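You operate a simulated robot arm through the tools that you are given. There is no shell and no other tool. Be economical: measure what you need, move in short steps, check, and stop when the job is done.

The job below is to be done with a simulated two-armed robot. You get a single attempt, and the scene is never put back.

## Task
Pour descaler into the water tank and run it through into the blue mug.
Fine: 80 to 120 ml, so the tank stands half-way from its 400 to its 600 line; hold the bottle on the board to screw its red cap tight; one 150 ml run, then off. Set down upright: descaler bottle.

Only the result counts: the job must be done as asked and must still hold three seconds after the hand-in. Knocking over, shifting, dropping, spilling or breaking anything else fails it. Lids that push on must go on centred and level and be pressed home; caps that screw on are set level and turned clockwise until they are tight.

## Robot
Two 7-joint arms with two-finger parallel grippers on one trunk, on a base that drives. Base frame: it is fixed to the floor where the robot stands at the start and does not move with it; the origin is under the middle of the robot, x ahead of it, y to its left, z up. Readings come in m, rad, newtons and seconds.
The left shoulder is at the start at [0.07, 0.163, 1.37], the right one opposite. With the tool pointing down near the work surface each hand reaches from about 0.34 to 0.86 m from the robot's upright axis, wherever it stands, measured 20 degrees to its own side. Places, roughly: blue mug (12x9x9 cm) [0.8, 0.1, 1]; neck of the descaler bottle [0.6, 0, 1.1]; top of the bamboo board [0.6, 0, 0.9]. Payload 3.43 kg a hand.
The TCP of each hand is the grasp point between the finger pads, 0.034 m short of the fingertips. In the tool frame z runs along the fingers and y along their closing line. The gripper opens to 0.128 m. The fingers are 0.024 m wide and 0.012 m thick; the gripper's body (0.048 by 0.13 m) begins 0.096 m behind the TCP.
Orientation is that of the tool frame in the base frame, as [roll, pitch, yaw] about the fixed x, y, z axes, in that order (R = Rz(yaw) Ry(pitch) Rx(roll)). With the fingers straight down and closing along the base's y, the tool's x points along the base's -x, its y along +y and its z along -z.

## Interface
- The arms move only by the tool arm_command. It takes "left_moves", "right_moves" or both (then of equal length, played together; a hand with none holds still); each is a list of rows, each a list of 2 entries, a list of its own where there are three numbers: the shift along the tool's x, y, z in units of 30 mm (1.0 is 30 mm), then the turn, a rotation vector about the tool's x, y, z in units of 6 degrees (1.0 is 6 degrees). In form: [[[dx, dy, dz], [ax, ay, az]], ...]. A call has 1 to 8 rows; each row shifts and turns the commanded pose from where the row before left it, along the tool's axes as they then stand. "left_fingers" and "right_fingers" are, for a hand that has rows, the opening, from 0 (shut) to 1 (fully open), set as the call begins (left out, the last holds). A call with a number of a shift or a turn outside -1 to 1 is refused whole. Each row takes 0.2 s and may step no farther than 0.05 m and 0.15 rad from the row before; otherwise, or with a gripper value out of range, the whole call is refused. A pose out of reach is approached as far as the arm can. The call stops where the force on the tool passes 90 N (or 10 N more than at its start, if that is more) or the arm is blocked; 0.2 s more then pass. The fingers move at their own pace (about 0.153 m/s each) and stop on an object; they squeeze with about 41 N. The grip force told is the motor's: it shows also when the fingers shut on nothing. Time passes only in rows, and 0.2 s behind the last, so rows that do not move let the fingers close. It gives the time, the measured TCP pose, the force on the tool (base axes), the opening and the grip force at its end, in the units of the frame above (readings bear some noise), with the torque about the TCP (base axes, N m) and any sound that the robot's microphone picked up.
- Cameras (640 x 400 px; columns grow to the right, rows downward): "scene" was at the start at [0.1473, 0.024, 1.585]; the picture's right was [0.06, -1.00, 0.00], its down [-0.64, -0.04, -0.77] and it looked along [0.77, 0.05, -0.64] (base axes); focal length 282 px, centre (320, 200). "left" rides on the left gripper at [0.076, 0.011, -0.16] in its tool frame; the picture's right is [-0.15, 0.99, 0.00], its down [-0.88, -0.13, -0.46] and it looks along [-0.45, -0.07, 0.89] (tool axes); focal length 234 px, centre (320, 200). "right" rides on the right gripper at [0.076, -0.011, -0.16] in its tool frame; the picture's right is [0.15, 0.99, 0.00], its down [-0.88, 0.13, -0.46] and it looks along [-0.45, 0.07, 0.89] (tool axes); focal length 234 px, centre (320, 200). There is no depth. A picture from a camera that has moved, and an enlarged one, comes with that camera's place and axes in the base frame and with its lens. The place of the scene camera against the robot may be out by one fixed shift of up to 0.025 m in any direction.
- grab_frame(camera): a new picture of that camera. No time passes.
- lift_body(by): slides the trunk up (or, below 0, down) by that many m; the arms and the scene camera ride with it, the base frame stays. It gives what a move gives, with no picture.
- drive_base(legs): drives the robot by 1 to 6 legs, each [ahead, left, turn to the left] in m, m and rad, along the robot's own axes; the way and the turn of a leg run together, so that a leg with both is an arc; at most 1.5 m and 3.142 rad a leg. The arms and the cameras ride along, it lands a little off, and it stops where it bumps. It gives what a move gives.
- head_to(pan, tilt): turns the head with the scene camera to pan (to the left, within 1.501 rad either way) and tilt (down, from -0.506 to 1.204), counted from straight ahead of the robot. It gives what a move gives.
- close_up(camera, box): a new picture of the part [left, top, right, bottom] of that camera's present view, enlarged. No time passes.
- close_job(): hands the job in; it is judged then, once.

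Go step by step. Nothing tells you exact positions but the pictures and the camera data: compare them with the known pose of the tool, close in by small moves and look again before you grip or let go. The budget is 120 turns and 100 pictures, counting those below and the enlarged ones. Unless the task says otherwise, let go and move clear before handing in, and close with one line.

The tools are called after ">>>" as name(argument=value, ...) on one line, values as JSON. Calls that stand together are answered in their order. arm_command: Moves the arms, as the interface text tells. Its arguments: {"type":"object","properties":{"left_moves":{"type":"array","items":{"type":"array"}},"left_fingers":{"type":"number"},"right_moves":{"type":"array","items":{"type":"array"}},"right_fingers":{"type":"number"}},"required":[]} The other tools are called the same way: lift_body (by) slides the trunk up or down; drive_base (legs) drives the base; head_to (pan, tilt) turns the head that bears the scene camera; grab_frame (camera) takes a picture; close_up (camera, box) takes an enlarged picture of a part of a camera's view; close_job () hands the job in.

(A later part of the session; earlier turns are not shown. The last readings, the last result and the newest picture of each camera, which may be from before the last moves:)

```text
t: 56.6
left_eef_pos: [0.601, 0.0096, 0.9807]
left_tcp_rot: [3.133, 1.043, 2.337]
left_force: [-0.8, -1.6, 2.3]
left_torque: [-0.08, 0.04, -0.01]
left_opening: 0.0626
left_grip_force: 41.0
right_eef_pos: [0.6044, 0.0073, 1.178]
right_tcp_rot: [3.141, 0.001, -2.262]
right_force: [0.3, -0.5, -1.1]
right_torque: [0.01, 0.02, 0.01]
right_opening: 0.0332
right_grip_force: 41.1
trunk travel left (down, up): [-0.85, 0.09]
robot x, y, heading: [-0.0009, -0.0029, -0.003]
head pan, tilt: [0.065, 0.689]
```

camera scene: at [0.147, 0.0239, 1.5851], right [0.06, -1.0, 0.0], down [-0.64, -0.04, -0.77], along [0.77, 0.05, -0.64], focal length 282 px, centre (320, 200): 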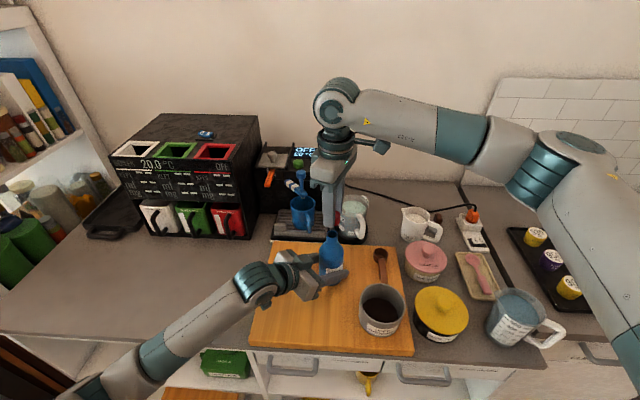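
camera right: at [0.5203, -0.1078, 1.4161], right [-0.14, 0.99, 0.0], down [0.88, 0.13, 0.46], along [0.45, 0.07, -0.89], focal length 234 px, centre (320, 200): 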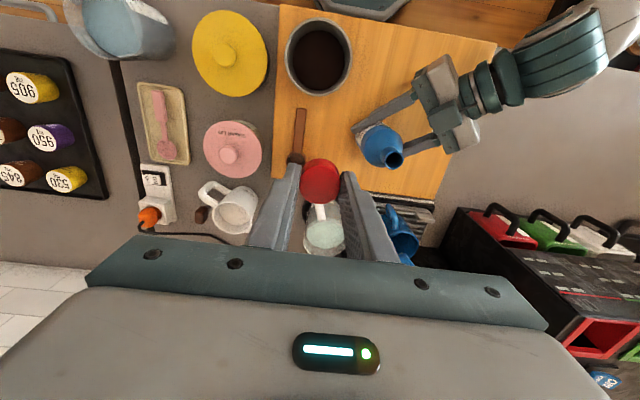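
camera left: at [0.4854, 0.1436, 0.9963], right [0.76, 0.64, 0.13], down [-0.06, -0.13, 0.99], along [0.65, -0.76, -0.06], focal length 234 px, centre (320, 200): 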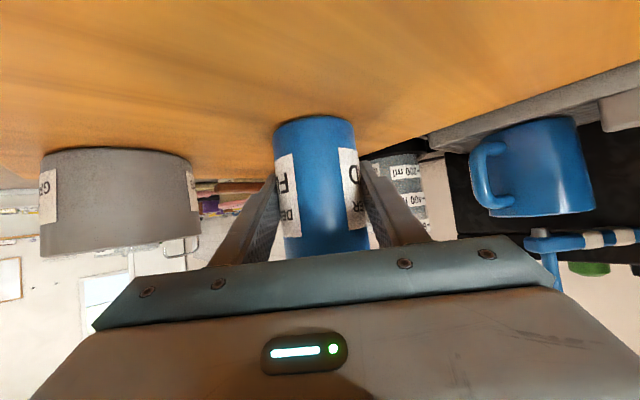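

The command follows the real pose. I'm winding back and applying the shift, then looking again.

>>> arm_command(right_moves=[[[0, 0, 0], [0, 0, -1]], [[0, 0, 0], [0, 0, -1]], [[0, 0, 0], [0, 0, -0.8]], [[-0.05, 0.09, 0], [0, 0, 0]], [[0, 0, 0.5], [0, 0, 0]]])

>>> close_up(camera="right", box=[260, 90, 380, 190])

>>> close_up(camera="scene", box=[290, 180, 370, 260])

```text
t: 57.8
left_eef_pos: [0.6001, 0.009, 0.981]
left_tcp_rot: [3.134, 1.044, 2.337]
left_force: [0.4, -0.7, 0.9]
left_torque: [-0.07, 0.05, -0.01]
left_opening: 0.0626
left_grip_force: 41.0
right_eef_pos: [0.6043, 0.0097, 1.1608]
right_tcp_rot: [-3.141, 0.001, -1.964]
right_force: [-0.1, 0.2, -0.5]
right_torque: [0.02, 0.0, -0.01]
right_opening: 0.0329
right_grip_force: 41.3
trunk travel left (down, up): [-0.85, 0.09]
robot x, y, heading: [-0.0019, 0.0, -0.001]
head pan, tilt: [0.065, 0.689]
```

```text
4.00 times, centred on (320, 140) of right
camera zoom: at [0.5856, -0.0648, 1.323], right [-0.97, 0.24, 0.0], down [0.22, 0.86, 0.46], along [0.11, 0.44, -0.89], focal length 937 px, centre (320, 440)
```

zoom: 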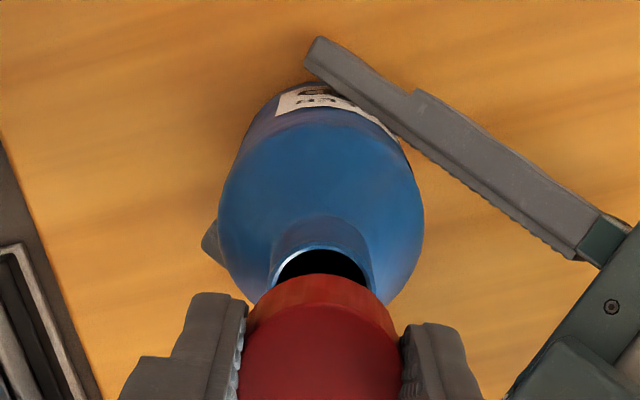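

```text
5.00 times, centred on (330, 220) of scene
camera zoom: at [0.1472, 0.0239, 1.5851], right [0.06, -1.0, 0.0], down [-0.64, -0.04, -0.77], along [0.77, 0.05, -0.64], focal length 1412 px, centre (270, 100)
```

zoom: 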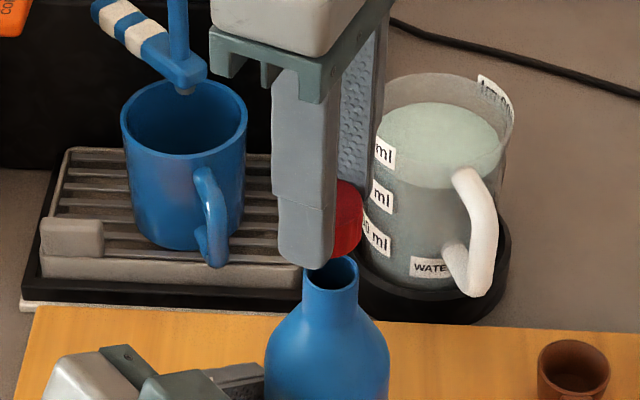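

Combining the scene and hand views, the cap still sits about 4.5 mm too far to +y. I'm shifting toward the robot's right and lowering to just above the mouth.

>>> arm_command(right_moves=[[[0.15, 0, 0], [0, 0, 0]], [[0, 0, 0.4], [0, 0, 0]]])

>>> close_up(camera="scene", box=[305, 205, 365, 250])

>>> close_up(camera="right", box=[260, 90, 380, 190])

```text
t: 58.4
left_eef_pos: [0.6, 0.0088, 0.9821]
left_tcp_rot: [3.135, 1.043, 2.338]
left_force: [0.2, -1.5, 1.3]
left_torque: [-0.1, 0.05, 0.03]
left_opening: 0.0626
left_grip_force: 41.2
right_eef_pos: [0.6023, 0.0063, 1.1507]
right_tcp_rot: [3.14, -0.001, -1.967]
right_force: [-0.5, -0.3, 0.1]
right_torque: [-0.01, 0.02, 0.0]
right_opening: 0.0326
right_grip_force: 41.0
trunk travel left (down, up): [-0.85, 0.09]
robot x, y, heading: [-0.0009, 0.0002, -0.004]
head pan, tilt: [0.065, 0.689]
```

```text
8.89 times, centred on (335, 228) of scene
camera zoom: at [0.1472, 0.0241, 1.5851], right [0.06, -1.0, 0.0], down [-0.64, -0.04, -0.77], along [0.77, 0.05, -0.64], focal length 2509 px, centre (187, -44)
```

zoom: 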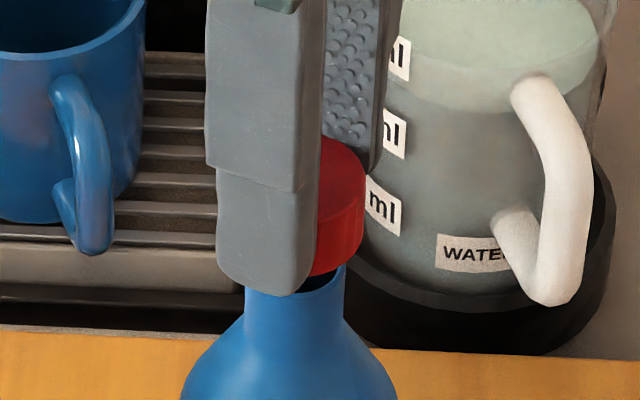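

```text
4.00 times, centred on (320, 140) of right
camera zoom: at [0.5833, -0.0686, 1.3114], right [-0.97, 0.24, 0.0], down [0.22, 0.86, 0.46], along [0.11, 0.44, -0.89], focal length 937 px, centre (320, 440)
```

zoom: 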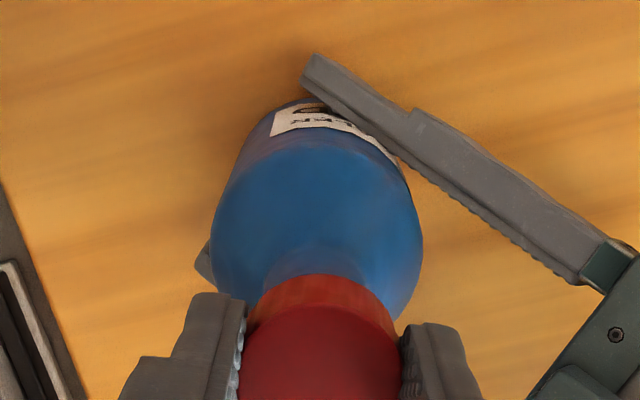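

The cap is now within about 1 mm of the mouth axis. I'm lowering in small steps, watching the force.

>>> arm_command(right_moves=[[[0, 0, 0.15], [0, 0, 0]], [[0, 0, 0.07], [0, 0, 0]], [[0, 0, 0.05], [0, 0, 0]]])

>>> arm_command(right_moves=[[[0, 0, 0.06], [0, 0, 0]]])

```text
t: 59.2
left_eef_pos: [0.6004, 0.0107, 0.9808]
left_tcp_rot: [3.132, 1.043, 2.337]
left_force: [-0.5, -0.4, 2.3]
left_torque: [-0.09, 0.12, -0.01]
left_opening: 0.0627
left_grip_force: 40.7
right_eef_pos: [0.6015, 0.0046, 1.1426]
right_tcp_rot: [-3.141, 0.003, -1.965]
right_force: [-0.4, -0.2, -0.2]
right_torque: [-0.01, 0.01, -0.03]
right_opening: 0.0324
right_grip_force: 40.4
trunk travel left (down, up): [-0.85, 0.09]
robot x, y, heading: [-0.0001, -0.0026, 0.002]
head pan, tilt: [0.065, 0.689]
```

```text
t: 59.6
left_eef_pos: [0.5989, 0.0103, 0.9815]
left_tcp_rot: [3.133, 1.043, 2.336]
left_force: [-1.0, -0.5, 0.6]
left_torque: [-0.11, 0.07, 0.02]
left_opening: 0.0623
left_grip_force: 40.7
right_eef_pos: [0.6021, 0.0046, 1.141]
right_tcp_rot: [-3.141, 0.002, -1.965]
right_force: [0.8, -0.2, 0.4]
right_torque: [-0.01, 0.01, -0.02]
right_opening: 0.0327
right_grip_force: 40.7
trunk travel left (down, up): [-0.85, 0.09]
robot x, y, heading: [0.0019, 0.0033, 0.003]
head pan, tilt: [0.065, 0.689]
```

No contact yet, so I'm continuing down.

>>> arm_command(right_moves=[[[0, 0, 0.07], [0, 0, 0]]])

>>> arm_command(right_moves=[[[0, 0, 0.07], [0, 0, 0]]])

>>> close_up(camera="scene", box=[305, 205, 365, 250])

```text
t: 60.0
left_eef_pos: [0.5999, 0.0083, 0.9812]
left_tcp_rot: [3.133, 1.044, 2.337]
left_force: [-1.5, -0.4, 1.8]
left_torque: [-0.12, 0.1, 0.02]
left_opening: 0.0627
left_grip_force: 41.2
right_eef_pos: [0.601, 0.0048, 1.1387]
right_tcp_rot: [-3.141, 0.002, -1.965]
right_force: [0.4, 0.3, -0.9]
right_torque: [0.02, -0.01, 0.0]
right_opening: 0.0327
right_grip_force: 41.0
trunk travel left (down, up): [-0.85, 0.09]
robot x, y, heading: [0.0009, -0.0005, -0.001]
head pan, tilt: [0.065, 0.689]
```

```text
t: 60.4
left_eef_pos: [0.6002, 0.0103, 0.9809]
left_tcp_rot: [3.133, 1.045, 2.337]
left_force: [-0.6, 0.2, 1.7]
left_torque: [-0.12, 0.13, -0.02]
left_opening: 0.0626
left_grip_force: 40.9
right_eef_pos: [0.6016, 0.0047, 1.136]
right_tcp_rot: [3.141, 0.003, -1.964]
right_force: [-0.4, -0.2, 0.6]
right_torque: [-0.01, 0.0, 0.01]
right_opening: 0.0328
right_grip_force: 40.2
trunk travel left (down, up): [-0.85, 0.09]
robot x, y, heading: [0.0007, 0.0003, -0.002]
head pan, tilt: [0.065, 0.689]
```

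```text
8.89 times, centred on (335, 228) of scene
camera zoom: at [0.147, 0.0239, 1.5851], right [0.06, -1.0, 0.0], down [-0.64, -0.04, -0.77], along [0.77, 0.05, -0.64], focal length 2509 px, centre (187, -44)
```

zoom: 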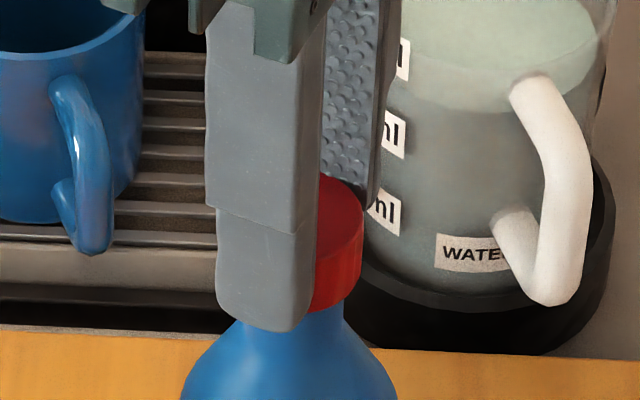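

The cap is now going over the neck and is centred on it. I'm continuing down until it touches the thread.

>>> arm_command(right_moves=[[[0, 0, 0.07], [0, 0, 0]]])

>>> arm_command(right_moves=[[[0, 0, 0.07], [0, 0, 0]]])

>>> arm_command(right_moves=[[[0, 0, 0.07], [0, 0, 0]]])

```text
t: 60.8
left_eef_pos: [0.6001, 0.0104, 0.9815]
left_tcp_rot: [3.134, 1.042, 2.337]
left_force: [-0.6, -0.1, 1.4]
left_torque: [-0.11, 0.1, 0.0]
left_opening: 0.0626
left_grip_force: 41.4
right_eef_pos: [0.6012, 0.0055, 1.1341]
right_tcp_rot: [3.141, 0.002, -1.966]
right_force: [0.0, -0.7, -0.2]
right_torque: [0.03, -0.02, -0.02]
right_opening: 0.0329
right_grip_force: 40.8
trunk travel left (down, up): [-0.85, 0.09]
robot x, y, heading: [0.0019, -0.0005, -0.0]
head pan, tilt: [0.065, 0.689]
```

```text
t: 61.2
left_eef_pos: [0.5993, 0.0093, 0.9819]
left_tcp_rot: [3.133, 1.044, 2.337]
left_force: [-0.8, -1.7, 1.8]
left_torque: [-0.11, 0.1, 0.0]
left_opening: 0.0626
left_grip_force: 41.3
right_eef_pos: [0.6017, 0.0061, 1.1339]
right_tcp_rot: [-3.14, 0.0, -1.964]
right_force: [0.5, 0.6, 0.1]
right_torque: [0.05, -0.03, 0.0]
right_opening: 0.0327
right_grip_force: 40.8
trunk travel left (down, up): [-0.85, 0.09]
robot x, y, heading: [0.0012, 0.001, 0.002]
head pan, tilt: [0.065, 0.689]
```

```text
t: 61.6
left_eef_pos: [0.6001, 0.0098, 0.9817]
left_tcp_rot: [3.132, 1.043, 2.338]
left_force: [-1.3, -1.2, 1.2]
left_torque: [-0.15, 0.11, -0.01]
left_opening: 0.0627
left_grip_force: 41.0
right_eef_pos: [0.6018, 0.0053, 1.1298]
right_tcp_rot: [3.141, 0.002, -1.966]
right_force: [1.4, 0.3, 0.1]
right_torque: [-0.02, 0.02, 0.01]
right_opening: 0.0327
right_grip_force: 41.1
trunk travel left (down, up): [-0.85, 0.09]
robot x, y, heading: [0.003, -0.0003, 0.001]
head pan, tilt: [0.065, 0.689]
```

Still free. I'm stepping further with larger increments.

>>> arm_command(right_moves=[[[0, 0, 0.08], [0, 0, 0]], [[0, 0, 0.05], [0, 0, 0]]])

>>> close_up(camera="scene", box=[305, 205, 365, 250])

```text
t: 62.2
left_eef_pos: [0.599, 0.0102, 0.9808]
left_tcp_rot: [3.132, 1.043, 2.336]
left_force: [-1.2, -1.9, 1.7]
left_torque: [-0.13, 0.13, -0.03]
left_opening: 0.0624
left_grip_force: 40.6
right_eef_pos: [0.6014, 0.0049, 1.1279]
right_tcp_rot: [3.141, -0.001, -1.966]
right_force: [0.3, 0.4, -0.2]
right_torque: [-0.03, -0.02, -0.03]
right_opening: 0.0326
right_grip_force: 41.5
trunk travel left (down, up): [-0.85, 0.09]
robot x, y, heading: [-0.0003, 0.001, 0.004]
head pan, tilt: [0.065, 0.689]
```

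```text
8.89 times, centred on (335, 228) of scene
camera zoom: at [0.1469, 0.0239, 1.5851], right [0.06, -1.0, 0.0], down [-0.64, -0.04, -0.77], along [0.77, 0.05, -0.64], focal length 2509 px, centre (187, -44)
```

zoom: 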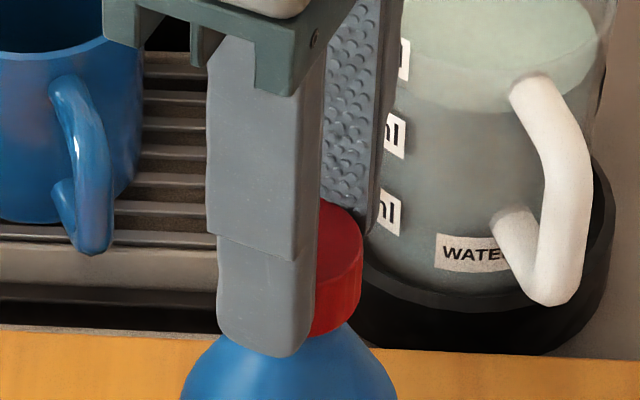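

The cap keeps sliding over the neck. A few more small steps.

>>> arm_command(right_moves=[[[0, 0, 0.06], [0, 0, 0]], [[0, 0, 0.04], [0, 0, 0]]])

>>> arm_command(right_moves=[[[0, 0, 0.06], [0, 0, 0]], [[0, 0, 0.04], [0, 0, 0]]])

```text
t: 62.8
left_eef_pos: [0.5998, 0.0096, 0.9808]
left_tcp_rot: [3.133, 1.044, 2.336]
left_force: [-1.5, -0.6, 2.3]
left_torque: [-0.11, 0.09, -0.01]
left_opening: 0.0627
left_grip_force: 40.9
right_eef_pos: [0.6024, 0.0051, 1.1241]
right_tcp_rot: [-3.141, 0.002, -1.966]
right_force: [0.5, 0.5, 0.5]
right_torque: [0.03, 0.04, 0.01]
right_opening: 0.0324
right_grip_force: 41.1
trunk travel left (down, up): [-0.85, 0.09]
robot x, y, heading: [0.0019, 0.0029, -0.001]
head pan, tilt: [0.065, 0.689]
```

```text
t: 63.4
left_eef_pos: [0.5996, 0.0093, 0.9799]
left_tcp_rot: [3.134, 1.044, 2.338]
left_force: [-4.5, -1.1, -0.1]
left_torque: [-0.37, -0.25, 0.18]
left_opening: 0.0625
left_grip_force: 40.8
right_eef_pos: [0.6019, 0.0047, 1.1229]
right_tcp_rot: [-3.139, 0.002, -1.966]
right_force: [4.9, -1.0, 4.7]
right_torque: [0.07, -0.3, -0.2]
right_opening: 0.0325
right_grip_force: 41.0
trunk travel left (down, up): [-0.85, 0.09]
robot x, y, heading: [-0.0017, -0.0004, 0.005]
head pan, tilt: [0.065, 0.689]
```

Contact at 4.7 N means the cap is seated on the neck. I'm starting to turn clockwise with light downward pressure, watching the torque.

>>> arm_command(right_moves=[[[0, 0, 0.02], [0, 0, 1]], [[0, 0, 0.02], [0, 0, 1]], [[0, 0, 0.01], [0, 0, 1]], [[0, 0, 0.01], [0, 0, 1]]])

>>> close_up(camera="scene", box=[295, 200, 375, 260])

```text
t: 64.4
left_eef_pos: [0.5999, 0.0102, 0.9817]
left_tcp_rot: [3.132, 1.041, 2.338]
left_force: [8.9, -3.1, -6.9]
left_torque: [-0.87, 0.44, 0.27]
left_opening: 0.0628
left_grip_force: 41.0
right_eef_pos: [0.6015, 0.0057, 1.1216]
right_tcp_rot: [3.142, 0.002, -2.387]
right_force: [-0.9, -2.1, 35.4]
right_torque: [-0.14, -0.01, 0.01]
right_opening: 0.0325
right_grip_force: 41.6
trunk travel left (down, up): [-0.85, 0.09]
robot x, y, heading: [0.0006, -0.002, -0.002]
head pan, tilt: [0.065, 0.689]
```

```text
6.67 times, centred on (335, 230) of scene
camera zoom: at [0.1456, 0.023, 1.5854], right [0.06, -1.0, 0.0], down [-0.63, -0.04, -0.77], along [0.77, 0.05, -0.64], focal length 1882 px, centre (220, 0)
```

zoom: 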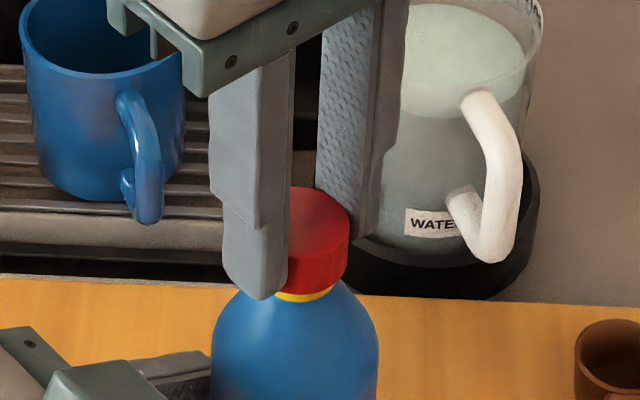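

A yellow ring showed under the cap, possibly a tightness indicator, and torque is still near zero. I'm turning further clockwise without adding press.

>>> arm_command(right_moves=[[[0, 0, 0], [0, 0, 1]], [[0, 0, 0], [0, 0, 1]], [[0, 0, 0], [0, 0, 1]], [[0, 0, 0], [0, 0, 1]], [[0, 0, 0], [0, 0, 1]], [[0, 0, 0], [0, 0, 1]], [[0, 0, 0], [0, 0, 1]], [[0, 0, 0], [0, 0, 1]]])

>>> close_up(camera="scene", box=[295, 200, 375, 260])

```text
t: 66.2
left_eef_pos: [0.5986, 0.0097, 0.98]
left_tcp_rot: [3.134, 1.046, 2.338]
left_force: [7.6, -5.3, -10.7]
left_torque: [0.17, 0.41, 0.11]
left_opening: 0.0625
left_grip_force: 40.6
right_eef_pos: [0.6004, 0.0069, 1.1201]
right_tcp_rot: [3.142, 0.002, 3.06]
right_force: [-1.5, 4.6, 32.2]
right_torque: [0.21, 0.01, 0.02]
right_opening: 0.0324
right_grip_force: 41.2
trunk travel left (down, up): [-0.85, 0.09]
robot x, y, heading: [-0.0012, 0.0009, -0.002]
head pan, tilt: [0.065, 0.689]
```

```text
6.67 times, centred on (335, 230) of scene
camera zoom: at [0.1458, 0.0241, 1.5852], right [0.06, -1.0, 0.0], down [-0.63, -0.04, -0.77], along [0.77, 0.05, -0.64], focal length 1882 px, centre (220, 0)
```

zoom: 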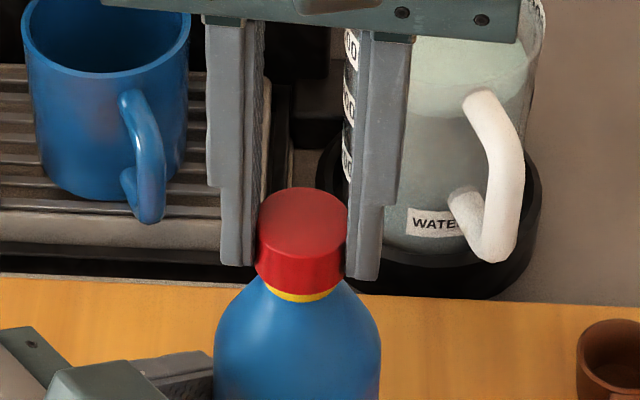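

The cap looks centred and level and is descending slightly. I'm turning on.

>>> arm_command(right_moves=[[[0, 0, 0], [0, 0, 1]], [[0, 0, 0], [0, 0, 1]], [[0, 0, 0], [0, 0, 1]], [[0, 0, 0], [0, 0, 1]], [[0, 0, 0], [0, 0, 1]], [[0, 0, 0], [0, 0, 1]], [[0, 0, 0], [0, 0, 1]], [[0, 0, 0], [0, 0, 1]]])

>>> arm_command(right_moves=[[[0, 0, 0], [0, 0, 1]], [[0, 0, 0], [0, 0, 1]], [[0, 0, 0], [0, 0, 1]], [[0, 0, 0], [0, 0, 1]], [[0, 0, 0], [0, 0, 1]], [[0, 0, 0], [0, 0, 1]], [[0, 0, 0], [0, 0, 1]], [[0, 0, 0], [0, 0, 1]]])

>>> close_up(camera="scene", box=[275, 180, 395, 270])

```text
t: 68.0
left_eef_pos: [0.5976, 0.0102, 0.9817]
left_tcp_rot: [3.132, 1.045, 2.334]
left_force: [-5.6, -8.4, -3.5]
left_torque: [0.93, -0.82, 0.01]
left_opening: 0.0623
left_grip_force: 41.3
right_eef_pos: [0.6009, 0.0049, 1.1183]
right_tcp_rot: [3.139, 0.001, 2.224]
right_force: [8.5, 11.9, 23.0]
right_torque: [0.47, -0.19, 0.01]
right_opening: 0.0323
right_grip_force: 41.0
trunk travel left (down, up): [-0.85, 0.09]
robot x, y, heading: [-0.0016, -0.0023, 0.003]
head pan, tilt: [0.065, 0.689]
```

```text
t: 69.8
left_eef_pos: [0.5991, 0.0082, 0.982]
left_tcp_rot: [3.133, 1.046, 2.337]
left_force: [-17.7, -11.3, -0.7]
left_torque: [0.8, -1.71, -0.14]
left_opening: 0.0628
left_grip_force: 41.3
right_eef_pos: [0.6007, 0.0065, 1.1193]
right_tcp_rot: [3.137, -0.002, 1.384]
right_force: [18.9, 14.4, 17.0]
right_torque: [0.75, -0.71, 0.02]
right_opening: 0.0324
right_grip_force: 41.0
trunk travel left (down, up): [-0.85, 0.09]
robot x, y, heading: [-0.0018, -0.0008, -0.003]
head pan, tilt: [0.065, 0.689]
```

```text
4.44 times, centred on (335, 225) of scene
camera zoom: at [0.1455, 0.0244, 1.5852], right [0.06, -1.0, 0.0], down [-0.63, -0.04, -0.77], along [0.77, 0.05, -0.64], focal length 1255 px, centre (253, 89)
```

zoom: 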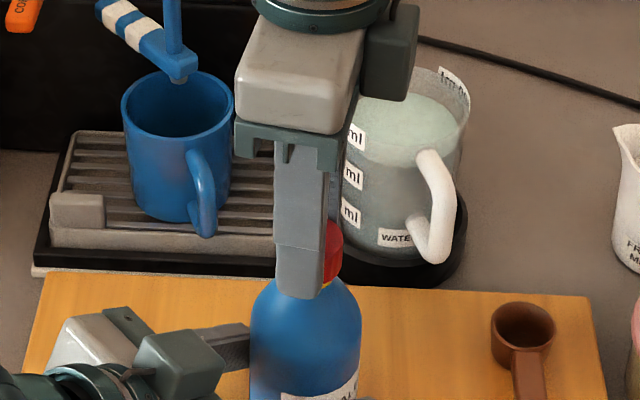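

I've turned about 168° with no tightening torque yet, and side force is building up. I'm relieving it with a small shift (+x, +y) while turning on.

>>> arm_command(right_moves=[[[0.05, 0.04, 0], [0, 0, 1]], [[0, 0, 0], [0, 0, 1]], [[0, 0, 0], [0, 0, 1]], [[0, 0, 0], [0, 0, 1]], [[0, 0, 0], [0, 0, 1]], [[0, 0, 0], [0, 0, 1]], [[0, 0, 0], [0, 0, 1]], [[0, 0, 0], [0, 0, 1]]])

>>> close_up(camera="scene", box=[275, 180, 395, 270])

```text
t: 71.6
left_eef_pos: [0.5994, 0.0092, 0.982]
left_tcp_rot: [3.132, 1.046, 2.334]
left_force: [-15.1, -0.4, 3.0]
left_torque: [-0.16, -0.71, -0.09]
left_opening: 0.0626
left_grip_force: 40.9
right_eef_pos: [0.6026, 0.0068, 1.1193]
right_tcp_rot: [3.141, -0.001, 0.546]
right_force: [11.7, -1.1, 4.8]
right_torque: [-0.01, -0.4, 0.06]
right_opening: 0.0323
right_grip_force: 41.1
trunk travel left (down, up): [-0.85, 0.09]
robot x, y, heading: [0.0041, 0.0024, 0.001]
head pan, tilt: [0.065, 0.689]
```

```text
4.44 times, centred on (335, 225) of scene
camera zoom: at [0.1456, 0.0238, 1.5852], right [0.06, -1.0, 0.0], down [-0.63, -0.04, -0.77], along [0.77, 0.05, -0.64], focal length 1255 px, centre (253, 89)
```

zoom: 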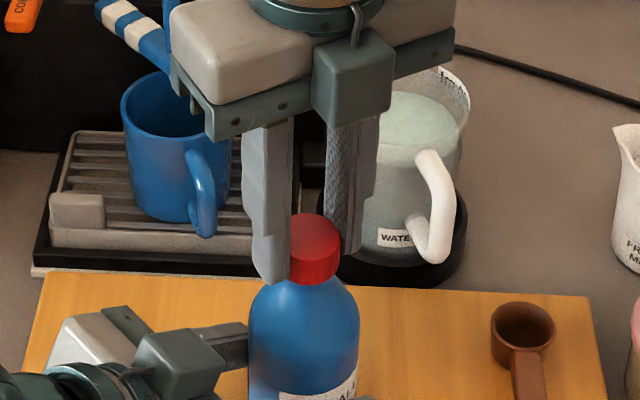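

The yellow ring has been covered as the cap screws down, and torque is starting to show. I'm turning further.

>>> arm_command(right_moves=[[[0, 0.03, 0.02], [0, 0, 1]], [[0, 0, 0], [0, 0, 1]], [[0, 0, 0], [0, 0, 1]], [[0, 0, 0], [0, 0, 1]]])

>>> arm_command(right_moves=[[[0, 0, 0], [0, 0, 1]], [[0, 0, 0], [0, 0, 1]], [[0, 0, 0], [0, 0, 1]], [[0, 0, 0], [0, 0, 1]]])

>>> close_up(camera="scene", box=[275, 180, 395, 270])

```text
t: 72.6
left_eef_pos: [0.5985, 0.0096, 0.9823]
left_tcp_rot: [3.13, 1.045, 2.333]
left_force: [-2.9, 1.2, 2.1]
left_torque: [-0.3, 0.35, -0.73]
left_opening: 0.0615
left_grip_force: 40.8
right_eef_pos: [0.6018, 0.0063, 1.1184]
right_tcp_rot: [-3.139, -0.002, 0.128]
right_force: [1.7, -4.7, 11.1]
right_torque: [-0.27, -0.1, 0.86]
right_opening: 0.0336
right_grip_force: 41.1
trunk travel left (down, up): [-0.85, 0.09]
robot x, y, heading: [0.001, 0.0031, -0.003]
head pan, tilt: [0.065, 0.689]
```

```text
t: 73.6
left_eef_pos: [0.6, 0.0103, 0.9812]
left_tcp_rot: [3.132, 1.045, 2.336]
left_force: [-0.8, -2.6, 6.2]
left_torque: [0.46, 0.33, -0.24]
left_opening: 0.0614
left_grip_force: 40.9
right_eef_pos: [0.6019, 0.0059, 1.1188]
right_tcp_rot: [-3.141, 0.0, -0.29]
right_force: [-0.3, 1.7, -0.3]
right_torque: [-0.07, 0.03, 0.26]
right_opening: 0.0335
right_grip_force: 41.0
trunk travel left (down, up): [-0.85, 0.09]
robot x, y, heading: [-0.0008, 0.0036, -0.003]
head pan, tilt: [0.065, 0.689]
```

```text
4.44 times, centred on (335, 225) of scene
camera zoom: at [0.1462, 0.024, 1.5851], right [0.06, -1.0, 0.0], down [-0.63, -0.04, -0.77], along [0.77, 0.05, -0.64], focal length 1255 px, centre (253, 89)
```

zoom: 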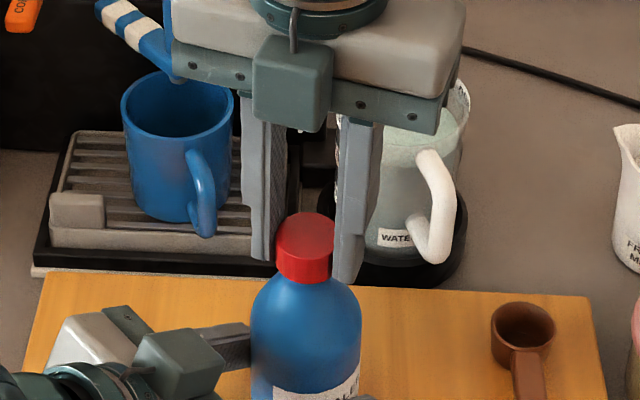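

Torque rose to about 0.9 N m and then slipped, which suggests it is tight. I'll confirm with a few more degrees, with a slight press.

>>> arm_command(right_moves=[[[0, 0, 0.03], [0, 0, 1]], [[0, 0, 0], [0, 0, 1]]])

>>> arm_command(right_moves=[[[0, 0, 0], [0, 0, 1]], [[0, 0, 0], [0, 0, 1]]])

>>> close_up(camera="scene", box=[295, 215, 375, 275])

```text
t: 74.2
left_eef_pos: [0.5999, 0.0096, 0.9817]
left_tcp_rot: [3.13, 1.045, 2.335]
left_force: [0.1, -0.5, 6.6]
left_torque: [0.13, 0.31, -1.04]
left_opening: 0.0614
left_grip_force: 40.9
right_eef_pos: [0.6035, 0.0049, 1.1184]
right_tcp_rot: [-3.141, -0.001, -0.498]
right_force: [-0.1, -0.5, 2.5]
right_torque: [-0.08, 0.02, 1.05]
right_opening: 0.0326
right_grip_force: 41.2
trunk travel left (down, up): [-0.85, 0.09]
robot x, y, heading: [0.0006, -0.0005, 0.001]
head pan, tilt: [0.065, 0.689]
```

```text
t: 74.8
left_eef_pos: [0.5989, 0.0099, 0.982]
left_tcp_rot: [3.134, 1.045, 2.337]
left_force: [-0.6, 0.6, 9.3]
left_torque: [0.01, 0.26, -0.81]
left_opening: 0.0618
left_grip_force: 41.0
right_eef_pos: [0.6031, 0.0054, 1.1176]
right_tcp_rot: [-3.139, -0.002, -0.707]
right_force: [0.7, -1.1, -2.0]
right_torque: [-0.04, 0.0, 0.81]
right_opening: 0.0345
right_grip_force: 41.0
trunk travel left (down, up): [-0.85, 0.09]
robot x, y, heading: [-0.002, 0.0003, -0.005]
head pan, tilt: [0.065, 0.689]
```

```text
6.67 times, centred on (335, 245) of scene
camera zoom: at [0.1462, 0.0239, 1.5851], right [0.06, -1.0, 0.0], down [-0.63, -0.04, -0.77], along [0.77, 0.05, -0.64], focal length 1882 px, centre (220, -100)
```

zoom: 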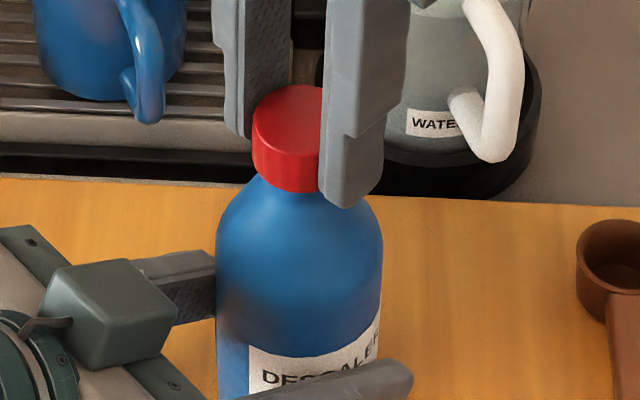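

The cap resists at about 1 N m with the bottle just starting to creep in the left grip, so it is tight, level and seated. I'm releasing the cap and raising the right hand.

>>> arm_command(right_moves=[[[0, 0, 0], [0, 0, 0]], [[0, 0, 0], [0, 0, 0]]], right_fingers=0.5)

>>> arm_command(right_moves=[[[0, 0, -0.5], [0, 0, 0]], [[0, 0, -1], [0, 0, 0]], [[0, 0, -1], [0, 0, 0]], [[0, 0, -1], [0, 0, 0]], [[0, 0, -1], [0, 0, -1]], [[0, 0, 0], [0, 0, -1]], [[0, 0, 0], [0, 0, -1]], [[0, 0, 0], [0, 0, -1]]])

>>> close_up(camera="scene", box=[275, 195, 395, 300])

```text
t: 75.4
left_eef_pos: [0.5987, 0.0093, 0.9814]
left_tcp_rot: [3.131, 1.045, 2.336]
left_force: [0.0, -0.8, 9.5]
left_torque: [0.12, 0.22, 0.0]
left_opening: 0.0615
left_grip_force: 41.0
right_eef_pos: [0.6027, 0.0055, 1.1179]
right_tcp_rot: [-3.141, 0.001, -0.709]
right_force: [0.1, 0.0, 0.4]
right_torque: [0.0, -0.03, 0.01]
right_opening: 0.064
right_grip_force: 0.1
trunk travel left (down, up): [-0.85, 0.09]
robot x, y, heading: [0.0002, 0.0045, -0.0]
head pan, tilt: [0.065, 0.689]
```

```text
t: 77.2
left_eef_pos: [0.5989, 0.0097, 0.9814]
left_tcp_rot: [3.131, 1.046, 2.338]
left_force: [0.1, -0.1, 10.6]
left_torque: [0.18, 0.19, 0.0]
left_opening: 0.0616
left_grip_force: 40.9
right_eef_pos: [0.6029, 0.0063, 1.2542]
right_tcp_rot: [-3.14, 0.001, -0.288]
right_force: [-0.5, 0.6, 0.1]
right_torque: [0.01, 0.05, -0.02]
right_opening: 0.0641
right_grip_force: 0.0
trunk travel left (down, up): [-0.85, 0.09]
robot x, y, heading: [0.0014, 0.0001, 0.003]
head pan, tilt: [0.065, 0.689]
```

```text
3.81 times, centred on (335, 248) of scene
camera zoom: at [0.1461, 0.0239, 1.5852], right [0.06, -1.0, 0.0], down [-0.63, -0.04, -0.77], along [0.77, 0.05, -0.64], focal length 1076 px, centre (263, 19)
```

zoom: 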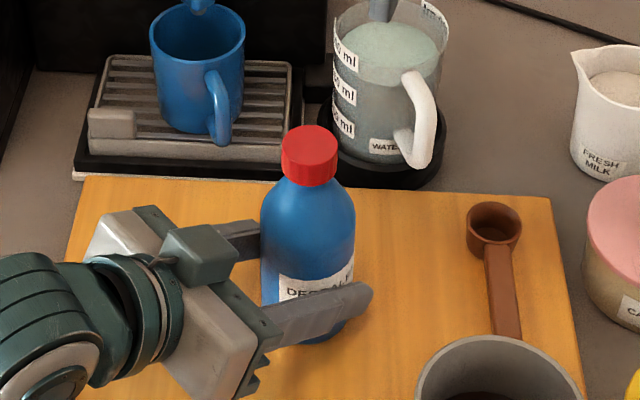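

The cap sits on straight. Now I'll release the bottle with the left hand and back away along the fingers, with the right hand waiting high.

>>> arm_command(left_moves=[[[0, 0, 0], [0, 0, 0]], [[0, 0, 0], [0, 0, 0]], [[0, 0, 0], [0, 0, 0]]], left_fingers=1)

>>> arm_command(left_moves=[[[0, 0, -1], [0, 0, 0]], [[0, 0, -1], [0, 0, 0]], [[0, 0, -1], [0, 0, 0]], [[0, 0, -1], [0, 0, 0]], [[0, 0, -1], [0, 0, 0]], [[-0.5, 0, -1], [0, 0, 0]], [[-0.5, 0, -1], [0, 0, 0]]])

>>> grab_frame(camera="scene")

```text
t: 78.0
left_eef_pos: [0.5995, 0.0091, 0.9811]
left_tcp_rot: [3.134, 1.043, 2.339]
left_force: [0.3, -0.3, -0.8]
left_torque: [-0.01, 0.01, 0.0]
left_opening: 0.128
left_grip_force: 0.0
right_eef_pos: [0.6042, 0.0057, 1.2523]
right_tcp_rot: [-3.141, 0.001, -0.291]
right_force: [0.7, -0.4, 0.9]
right_torque: [0.01, 0.01, 0.0]
right_opening: 0.064
right_grip_force: 0.1
trunk travel left (down, up): [-0.85, 0.09]
robot x, y, heading: [0.0021, 0.0016, 0.002]
head pan, tilt: [0.065, 0.689]
```

```text
t: 79.6
left_eef_pos: [0.4883, 0.1287, 1.1086]
left_tcp_rot: [3.136, 1.045, 2.336]
left_force: [0.3, -0.2, 0.6]
left_torque: [-0.01, -0.03, 0.0]
left_opening: 0.1283
left_grip_force: 0.1
left hand out of reach, approached as far as the arm can: row 7
right_eef_pos: [0.6036, 0.0045, 1.2535]
right_tcp_rot: [-3.141, -0.001, -0.292]
right_force: [0.6, -0.3, -0.4]
right_torque: [-0.01, 0.0, -0.03]
right_opening: 0.064
right_grip_force: 0.0
trunk travel left (down, up): [-0.85, 0.09]
robot x, y, heading: [-0.0018, -0.0006, -0.004]
head pan, tilt: [0.065, 0.689]
```

```text
24 pictures are left
camera scene: at [0.1468, 0.0246, 1.585], right [0.06, -1.0, 0.0], down [-0.64, -0.04, -0.77], along [0.77, 0.05, -0.64], focal length 282 px, centre (320, 200)
```

scene: 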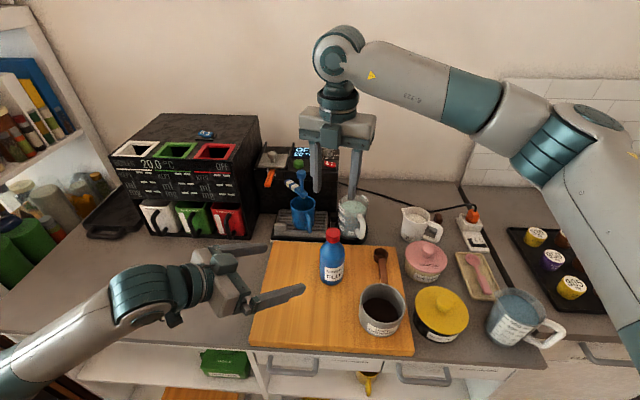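

The bottle stands upright and capped, on the board. Next come the machine controls with the right hand: the rocker is at about (0.908, 0.022, 1.103) and the green button at (0.904, 0.122, 1.109). I'm unwinding the right wrist and shutting its fingers first.

>>> arm_command(right_moves=[[[0, 0, 0], [0, 0, -1]], [[0, 0, 0], [0, 0, -1]], [[0, 0, 0], [0, 0, -1]], [[0, 0, 0], [0, 0, -1]], [[0, 0, 0], [0, 0, -1]], [[0, 0, 0], [0, 0, -1]], [[0, 0, 0], [0, 0, -1]], [[0, 0, 0], [0, 0, -1]]], right_fingers=0)

>>> arm_command(right_moves=[[[0, 0, 0], [0, 0, -1]], [[0, 0, 0], [0, 0, -1]], [[0, 0, 0], [0, 0, -1]], [[0, 0, 0], [0, 0, -1]], [[0, 0, 0], [0, 0, -1]], [[0, 0, 0], [0, 0, -1]], [[0, 0, 0], [0, 0, -1]], [[0, 0, 0], [0, 0, -1]]])

>>> arm_command(right_moves=[[[0, 0, 0], [0, 0, -1]], [[0, 0, 0], [0, 0, -1]], [[0, 0, 0], [0, 0, -1]], [[0, 0, 0], [0, 0, -1]], [[0, 0, 0], [0, 0, -1]], [[0, 0, 0], [0, 0, -1]], [[0, 0, 0], [0, 0, -1]], [[0, 0, 0], [0, 0, -1]]])

>>> arm_command(right_moves=[[[0, 0, 0], [0, 0, -1]], [[0, 0, 0], [0, 0, -1]], [[0, 0, 0], [0, 0, -1]], [[0, 0, 0], [0, 0, -1]], [[0, 0, 0], [0, 0, -1]], [[0, 0, 0], [0, 0, -1]], [[0, 0, 0], [0, 0, -1]], [[0, 0, 0], [0, 0, -1]]])

```text
t: 81.4
left_eef_pos: [0.4893, 0.1275, 1.1087]
left_tcp_rot: [3.135, 1.046, 2.337]
left_force: [-0.1, 1.2, -0.1]
left_torque: [-0.01, -0.03, -0.01]
left_opening: 0.128
left_grip_force: 0.1
right_eef_pos: [0.603, 0.0064, 1.2525]
right_tcp_rot: [3.141, 0.0, 0.55]
right_force: [-0.5, -0.7, -0.5]
right_torque: [-0.01, -0.01, 0.01]
right_opening: 0.0
right_grip_force: 33.5
trunk travel left (down, up): [-0.85, 0.09]
robot x, y, heading: [-0.0005, 0.0032, 0.001]
head pan, tilt: [0.065, 0.689]
```

```text
t: 83.2
left_eef_pos: [0.4894, 0.1288, 1.1094]
left_tcp_rot: [3.137, 1.045, 2.336]
left_force: [-0.1, 0.3, 0.8]
left_torque: [0.0, -0.03, 0.0]
left_opening: 0.1282
left_grip_force: 0.0
right_eef_pos: [0.6049, 0.0059, 1.2528]
right_tcp_rot: [-3.141, 0.0, 1.387]
right_force: [1.0, 0.5, 0.2]
right_torque: [0.0, -0.01, 0.03]
right_opening: 0.0
right_grip_force: 33.0
trunk travel left (down, up): [-0.85, 0.09]
robot x, y, heading: [-0.0015, 0.0019, 0.003]
head pan, tilt: [0.065, 0.689]
```

```text
t: 85.0
left_eef_pos: [0.488, 0.1281, 1.1095]
left_tcp_rot: [3.136, 1.045, 2.337]
left_force: [-0.7, -0.4, 0.8]
left_torque: [0.0, 0.0, 0.0]
left_opening: 0.128
left_grip_force: 0.2
right_eef_pos: [0.6048, 0.0055, 1.2514]
right_tcp_rot: [3.141, 0.0, 2.228]
right_force: [-0.5, 0.3, 0.1]
right_torque: [-0.01, 0.01, 0.0]
right_opening: 0.0
right_grip_force: 32.9
trunk travel left (down, up): [-0.85, 0.09]
robot x, y, heading: [0.001, 0.0044, 0.002]
head pan, tilt: [0.065, 0.689]
```

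```text
t: 86.8
left_eef_pos: [0.4895, 0.1287, 1.1082]
left_tcp_rot: [3.138, 1.046, 2.337]
left_force: [-0.9, 0.0, -0.1]
left_torque: [-0.02, 0.0, 0.01]
left_opening: 0.128
left_grip_force: 0.1
right_eef_pos: [0.6029, 0.0066, 1.2523]
right_tcp_rot: [-3.141, 0.0, 3.065]
right_force: [-0.1, -0.4, -0.8]
right_torque: [-0.01, -0.01, -0.04]
right_opening: 0.0001
right_grip_force: 32.9
trunk travel left (down, up): [-0.85, 0.09]
robot x, y, heading: [0.0011, 0.0008, -0.005]
head pan, tilt: [0.065, 0.689]
```

I'm tilting the right hand 40° forward for reach, then bringing the closed tips above the ON half of the rocker.

>>> arm_command(right_moves=[[[0, 0, 0], [0, 0, -0.75]], [[0, 0, 0], [0, -0.95, 0]], [[0, 0, 0], [0, -0.95, 0]], [[0, 0, 0], [0, -0.95, 0]], [[0, 0, 0], [0, -0.95, 0]], [[0, 0, 0], [0, -0.95, 0]], [[0, 0, 0], [0, -0.95, 0]], [[0, 0, 0], [0, -0.95, 0]]])

>>> arm_command(right_moves=[[[-0.71, 0.11, 0.98], [0, 0, 0]], [[-0.71, 0.11, 0.98], [0, 0, 0]], [[-0.71, 0.11, 0.98], [0, 0, 0]], [[-0.71, 0.11, 0.98], [0, 0, 0]], [[-0.71, 0.11, 0.98], [0, 0, 0]], [[-0.71, 0.11, 0.98], [0, 0, 0]], [[-0.71, 0.11, 0.98], [0, 0, 0]], [[-0.71, 0.11, 0.98], [0, 0, 0]]])

>>> close_up(camera="scene", box=[260, 120, 380, 200])

>>> grab_frame(camera="right")

```text
t: 88.6
left_eef_pos: [0.4869, 0.128, 1.1094]
left_tcp_rot: [3.137, 1.045, 2.338]
left_force: [-0.2, 0.1, 0.5]
left_torque: [-0.02, 0.02, 0.01]
left_opening: 0.128
left_grip_force: 0.0
right_eef_pos: [0.6022, 0.0045, 1.2529]
right_tcp_rot: [3.14, 0.697, 3.138]
right_force: [0.0, -0.2, -0.4]
right_torque: [0.01, 0.03, 0.02]
right_opening: 0.0
right_grip_force: 32.6
trunk travel left (down, up): [-0.85, 0.09]
robot x, y, heading: [-0.0013, -0.0023, -0.001]
head pan, tilt: [0.065, 0.689]
```

```text
t: 90.4
left_eef_pos: [0.4896, 0.1297, 1.1086]
left_tcp_rot: [3.138, 1.046, 2.339]
left_force: [0.7, 1.1, 0.2]
left_torque: [0.0, 0.01, 0.01]
left_opening: 0.128
left_grip_force: 0.1
right_eef_pos: [0.884, 0.0314, 1.1788]
right_tcp_rot: [3.141, 0.698, 3.141]
right_force: [-0.6, 0.0, 0.2]
right_torque: [-0.01, 0.04, -0.01]
right_opening: 0.0
right_grip_force: 33.1
trunk travel left (down, up): [-0.85, 0.09]
robot x, y, heading: [-0.0004, 0.0014, 0.006]
head pan, tilt: [0.065, 0.689]
```

```text
5.00 times, centred on (320, 160) of scene
camera zoom: at [0.1483, 0.0254, 1.5849], right [0.06, -1.0, 0.0], down [-0.64, -0.04, -0.77], along [0.77, 0.05, -0.64], focal length 1412 px, centre (320, 400)
```

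zoom: 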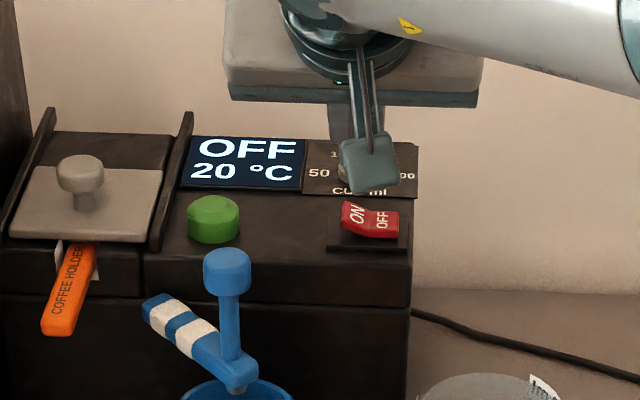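

```text
22 pictures are left
camera right: at [0.7246, 0.021, 1.2551], right [-0.11, 0.99, -0.09], down [0.38, 0.13, 0.91], along [0.92, 0.07, -0.39], focal length 234 px, centre (320, 200)
```

right: 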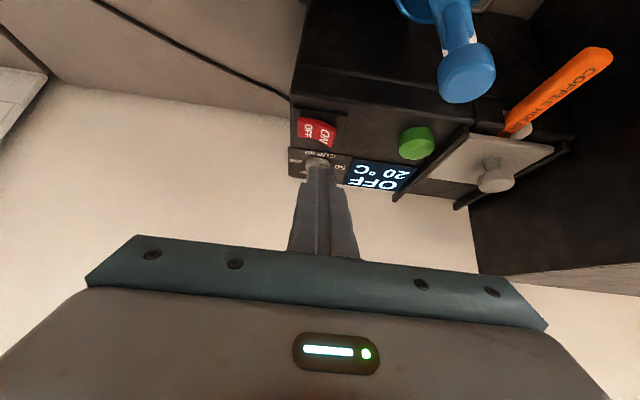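

The tips are right over the ON half (0.908, 0.032). I'm pressing straight down in small steps.

>>> arm_command(right_moves=[[[-0.15, 0.02, 0.13], [0, 0, 0]], [[0.58, 0, 0.69], [0, 0, 0]], [[0.13, 0, 0.15], [0, 0, 0]], [[0.06, 0, 0.08], [0, 0, 0]]])

>>> arm_command(right_moves=[[[0.08, 0, 0.1], [0, 0, 0]], [[0.08, 0, 0.1], [0, 0, 0]]])

>>> close_up(camera="scene", box=[260, 120, 380, 200])

```text
t: 91.4
left_eef_pos: [0.4886, 0.1294, 1.109]
left_tcp_rot: [3.137, 1.045, 2.336]
left_force: [0.3, 0.1, -0.5]
left_torque: [0.0, 0.0, 0.01]
left_opening: 0.1279
left_grip_force: 0.2
right_eef_pos: [0.8909, 0.0322, 1.1441]
right_tcp_rot: [3.139, 0.697, 3.14]
right_force: [0.5, 0.9, -0.2]
right_torque: [0.0, -0.03, -0.02]
right_opening: 0.0
right_grip_force: 32.8
trunk travel left (down, up): [-0.85, 0.09]
robot x, y, heading: [-0.0016, -0.0014, -0.001]
head pan, tilt: [0.065, 0.689]
```

```text
t: 92.0
left_eef_pos: [0.4876, 0.129, 1.11]
left_tcp_rot: [3.134, 1.047, 2.337]
left_force: [-0.9, 0.3, 0.9]
left_torque: [0.01, -0.02, 0.01]
left_opening: 0.1281
left_grip_force: 0.1
right_eef_pos: [0.8906, 0.0334, 1.1375]
right_tcp_rot: [3.14, 0.699, 3.141]
right_force: [-0.8, 1.9, 2.4]
right_torque: [0.01, -0.01, 0.0]
right_opening: 0.0001
right_grip_force: 33.1
trunk travel left (down, up): [-0.85, 0.09]
robot x, y, heading: [-0.0004, 0.002, 0.002]
head pan, tilt: [0.065, 0.689]
```

```text
5.00 times, centred on (320, 160) of scene
camera zoom: at [0.1464, 0.024, 1.5851], right [0.06, -1.0, 0.0], down [-0.63, -0.04, -0.77], along [0.77, 0.05, -0.64], focal length 1412 px, centre (320, 400)
```

zoom: 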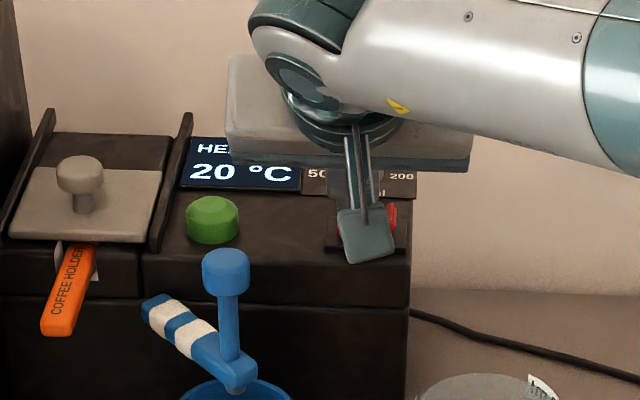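

The display shows HEATING, so the machine is on. I'm lifting off and moving over the green button while it heats.

>>> arm_command(right_moves=[[[-0.643, 0, -0.766], [0, 0, 0]], [[-0.3, 0, -0.35], [0, 0, 0]], [[0, 1, 0], [0, 0, 0]], [[0, 1, 0], [0, 0, 0]], [[0, 0.97, 0], [0, 0, 0]]])

>>> close_up(camera="scene", box=[250, 120, 380, 210])

>>> close_up(camera="right", box=[200, 60, 440, 210])

```text
t: 93.2
left_eef_pos: [0.4876, 0.1297, 1.1097]
left_tcp_rot: [3.137, 1.044, 2.34]
left_force: [1.1, -0.7, 0.1]
left_torque: [-0.04, 0.0, 0.01]
left_opening: 0.1281
left_grip_force: 0.0
right_eef_pos: [0.8909, 0.1215, 1.1811]
right_tcp_rot: [-3.142, 0.697, 3.141]
right_force: [0.5, 0.2, 0.3]
right_torque: [0.0, 0.01, -0.02]
right_opening: 0.0
right_grip_force: 33.1
trunk travel left (down, up): [-0.85, 0.09]
robot x, y, heading: [-0.0013, 0.002, -0.004]
head pan, tilt: [0.065, 0.689]
```

```text
4.44 times, centred on (315, 165) of scene
camera zoom: at [0.1466, 0.0261, 1.5851], right [0.06, -1.0, 0.0], down [-0.63, -0.04, -0.77], along [0.77, 0.05, -0.64], focal length 1255 px, centre (342, 356)
```

zoom: 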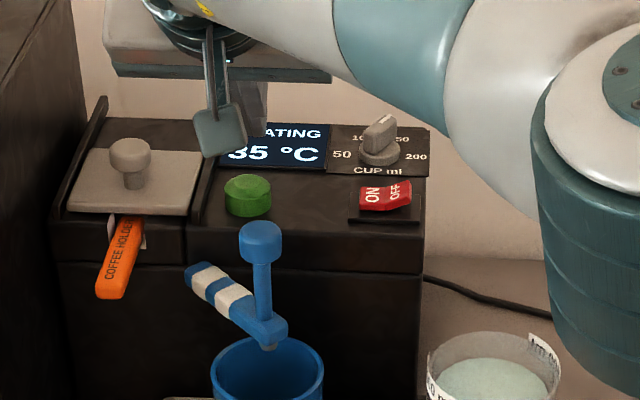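

```text
2.67 times, centred on (320, 135) of right
camera zoom: at [0.7306, 0.1098, 1.2572], right [-0.11, 0.99, -0.09], down [0.38, 0.13, 0.91], along [0.92, 0.06, -0.39], focal length 624 px, centre (320, 373)
```

zoom: 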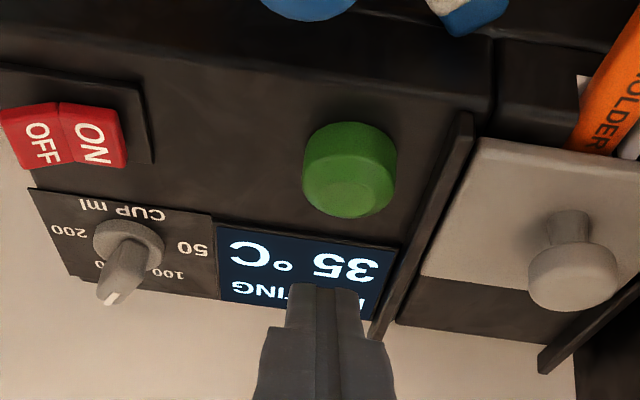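

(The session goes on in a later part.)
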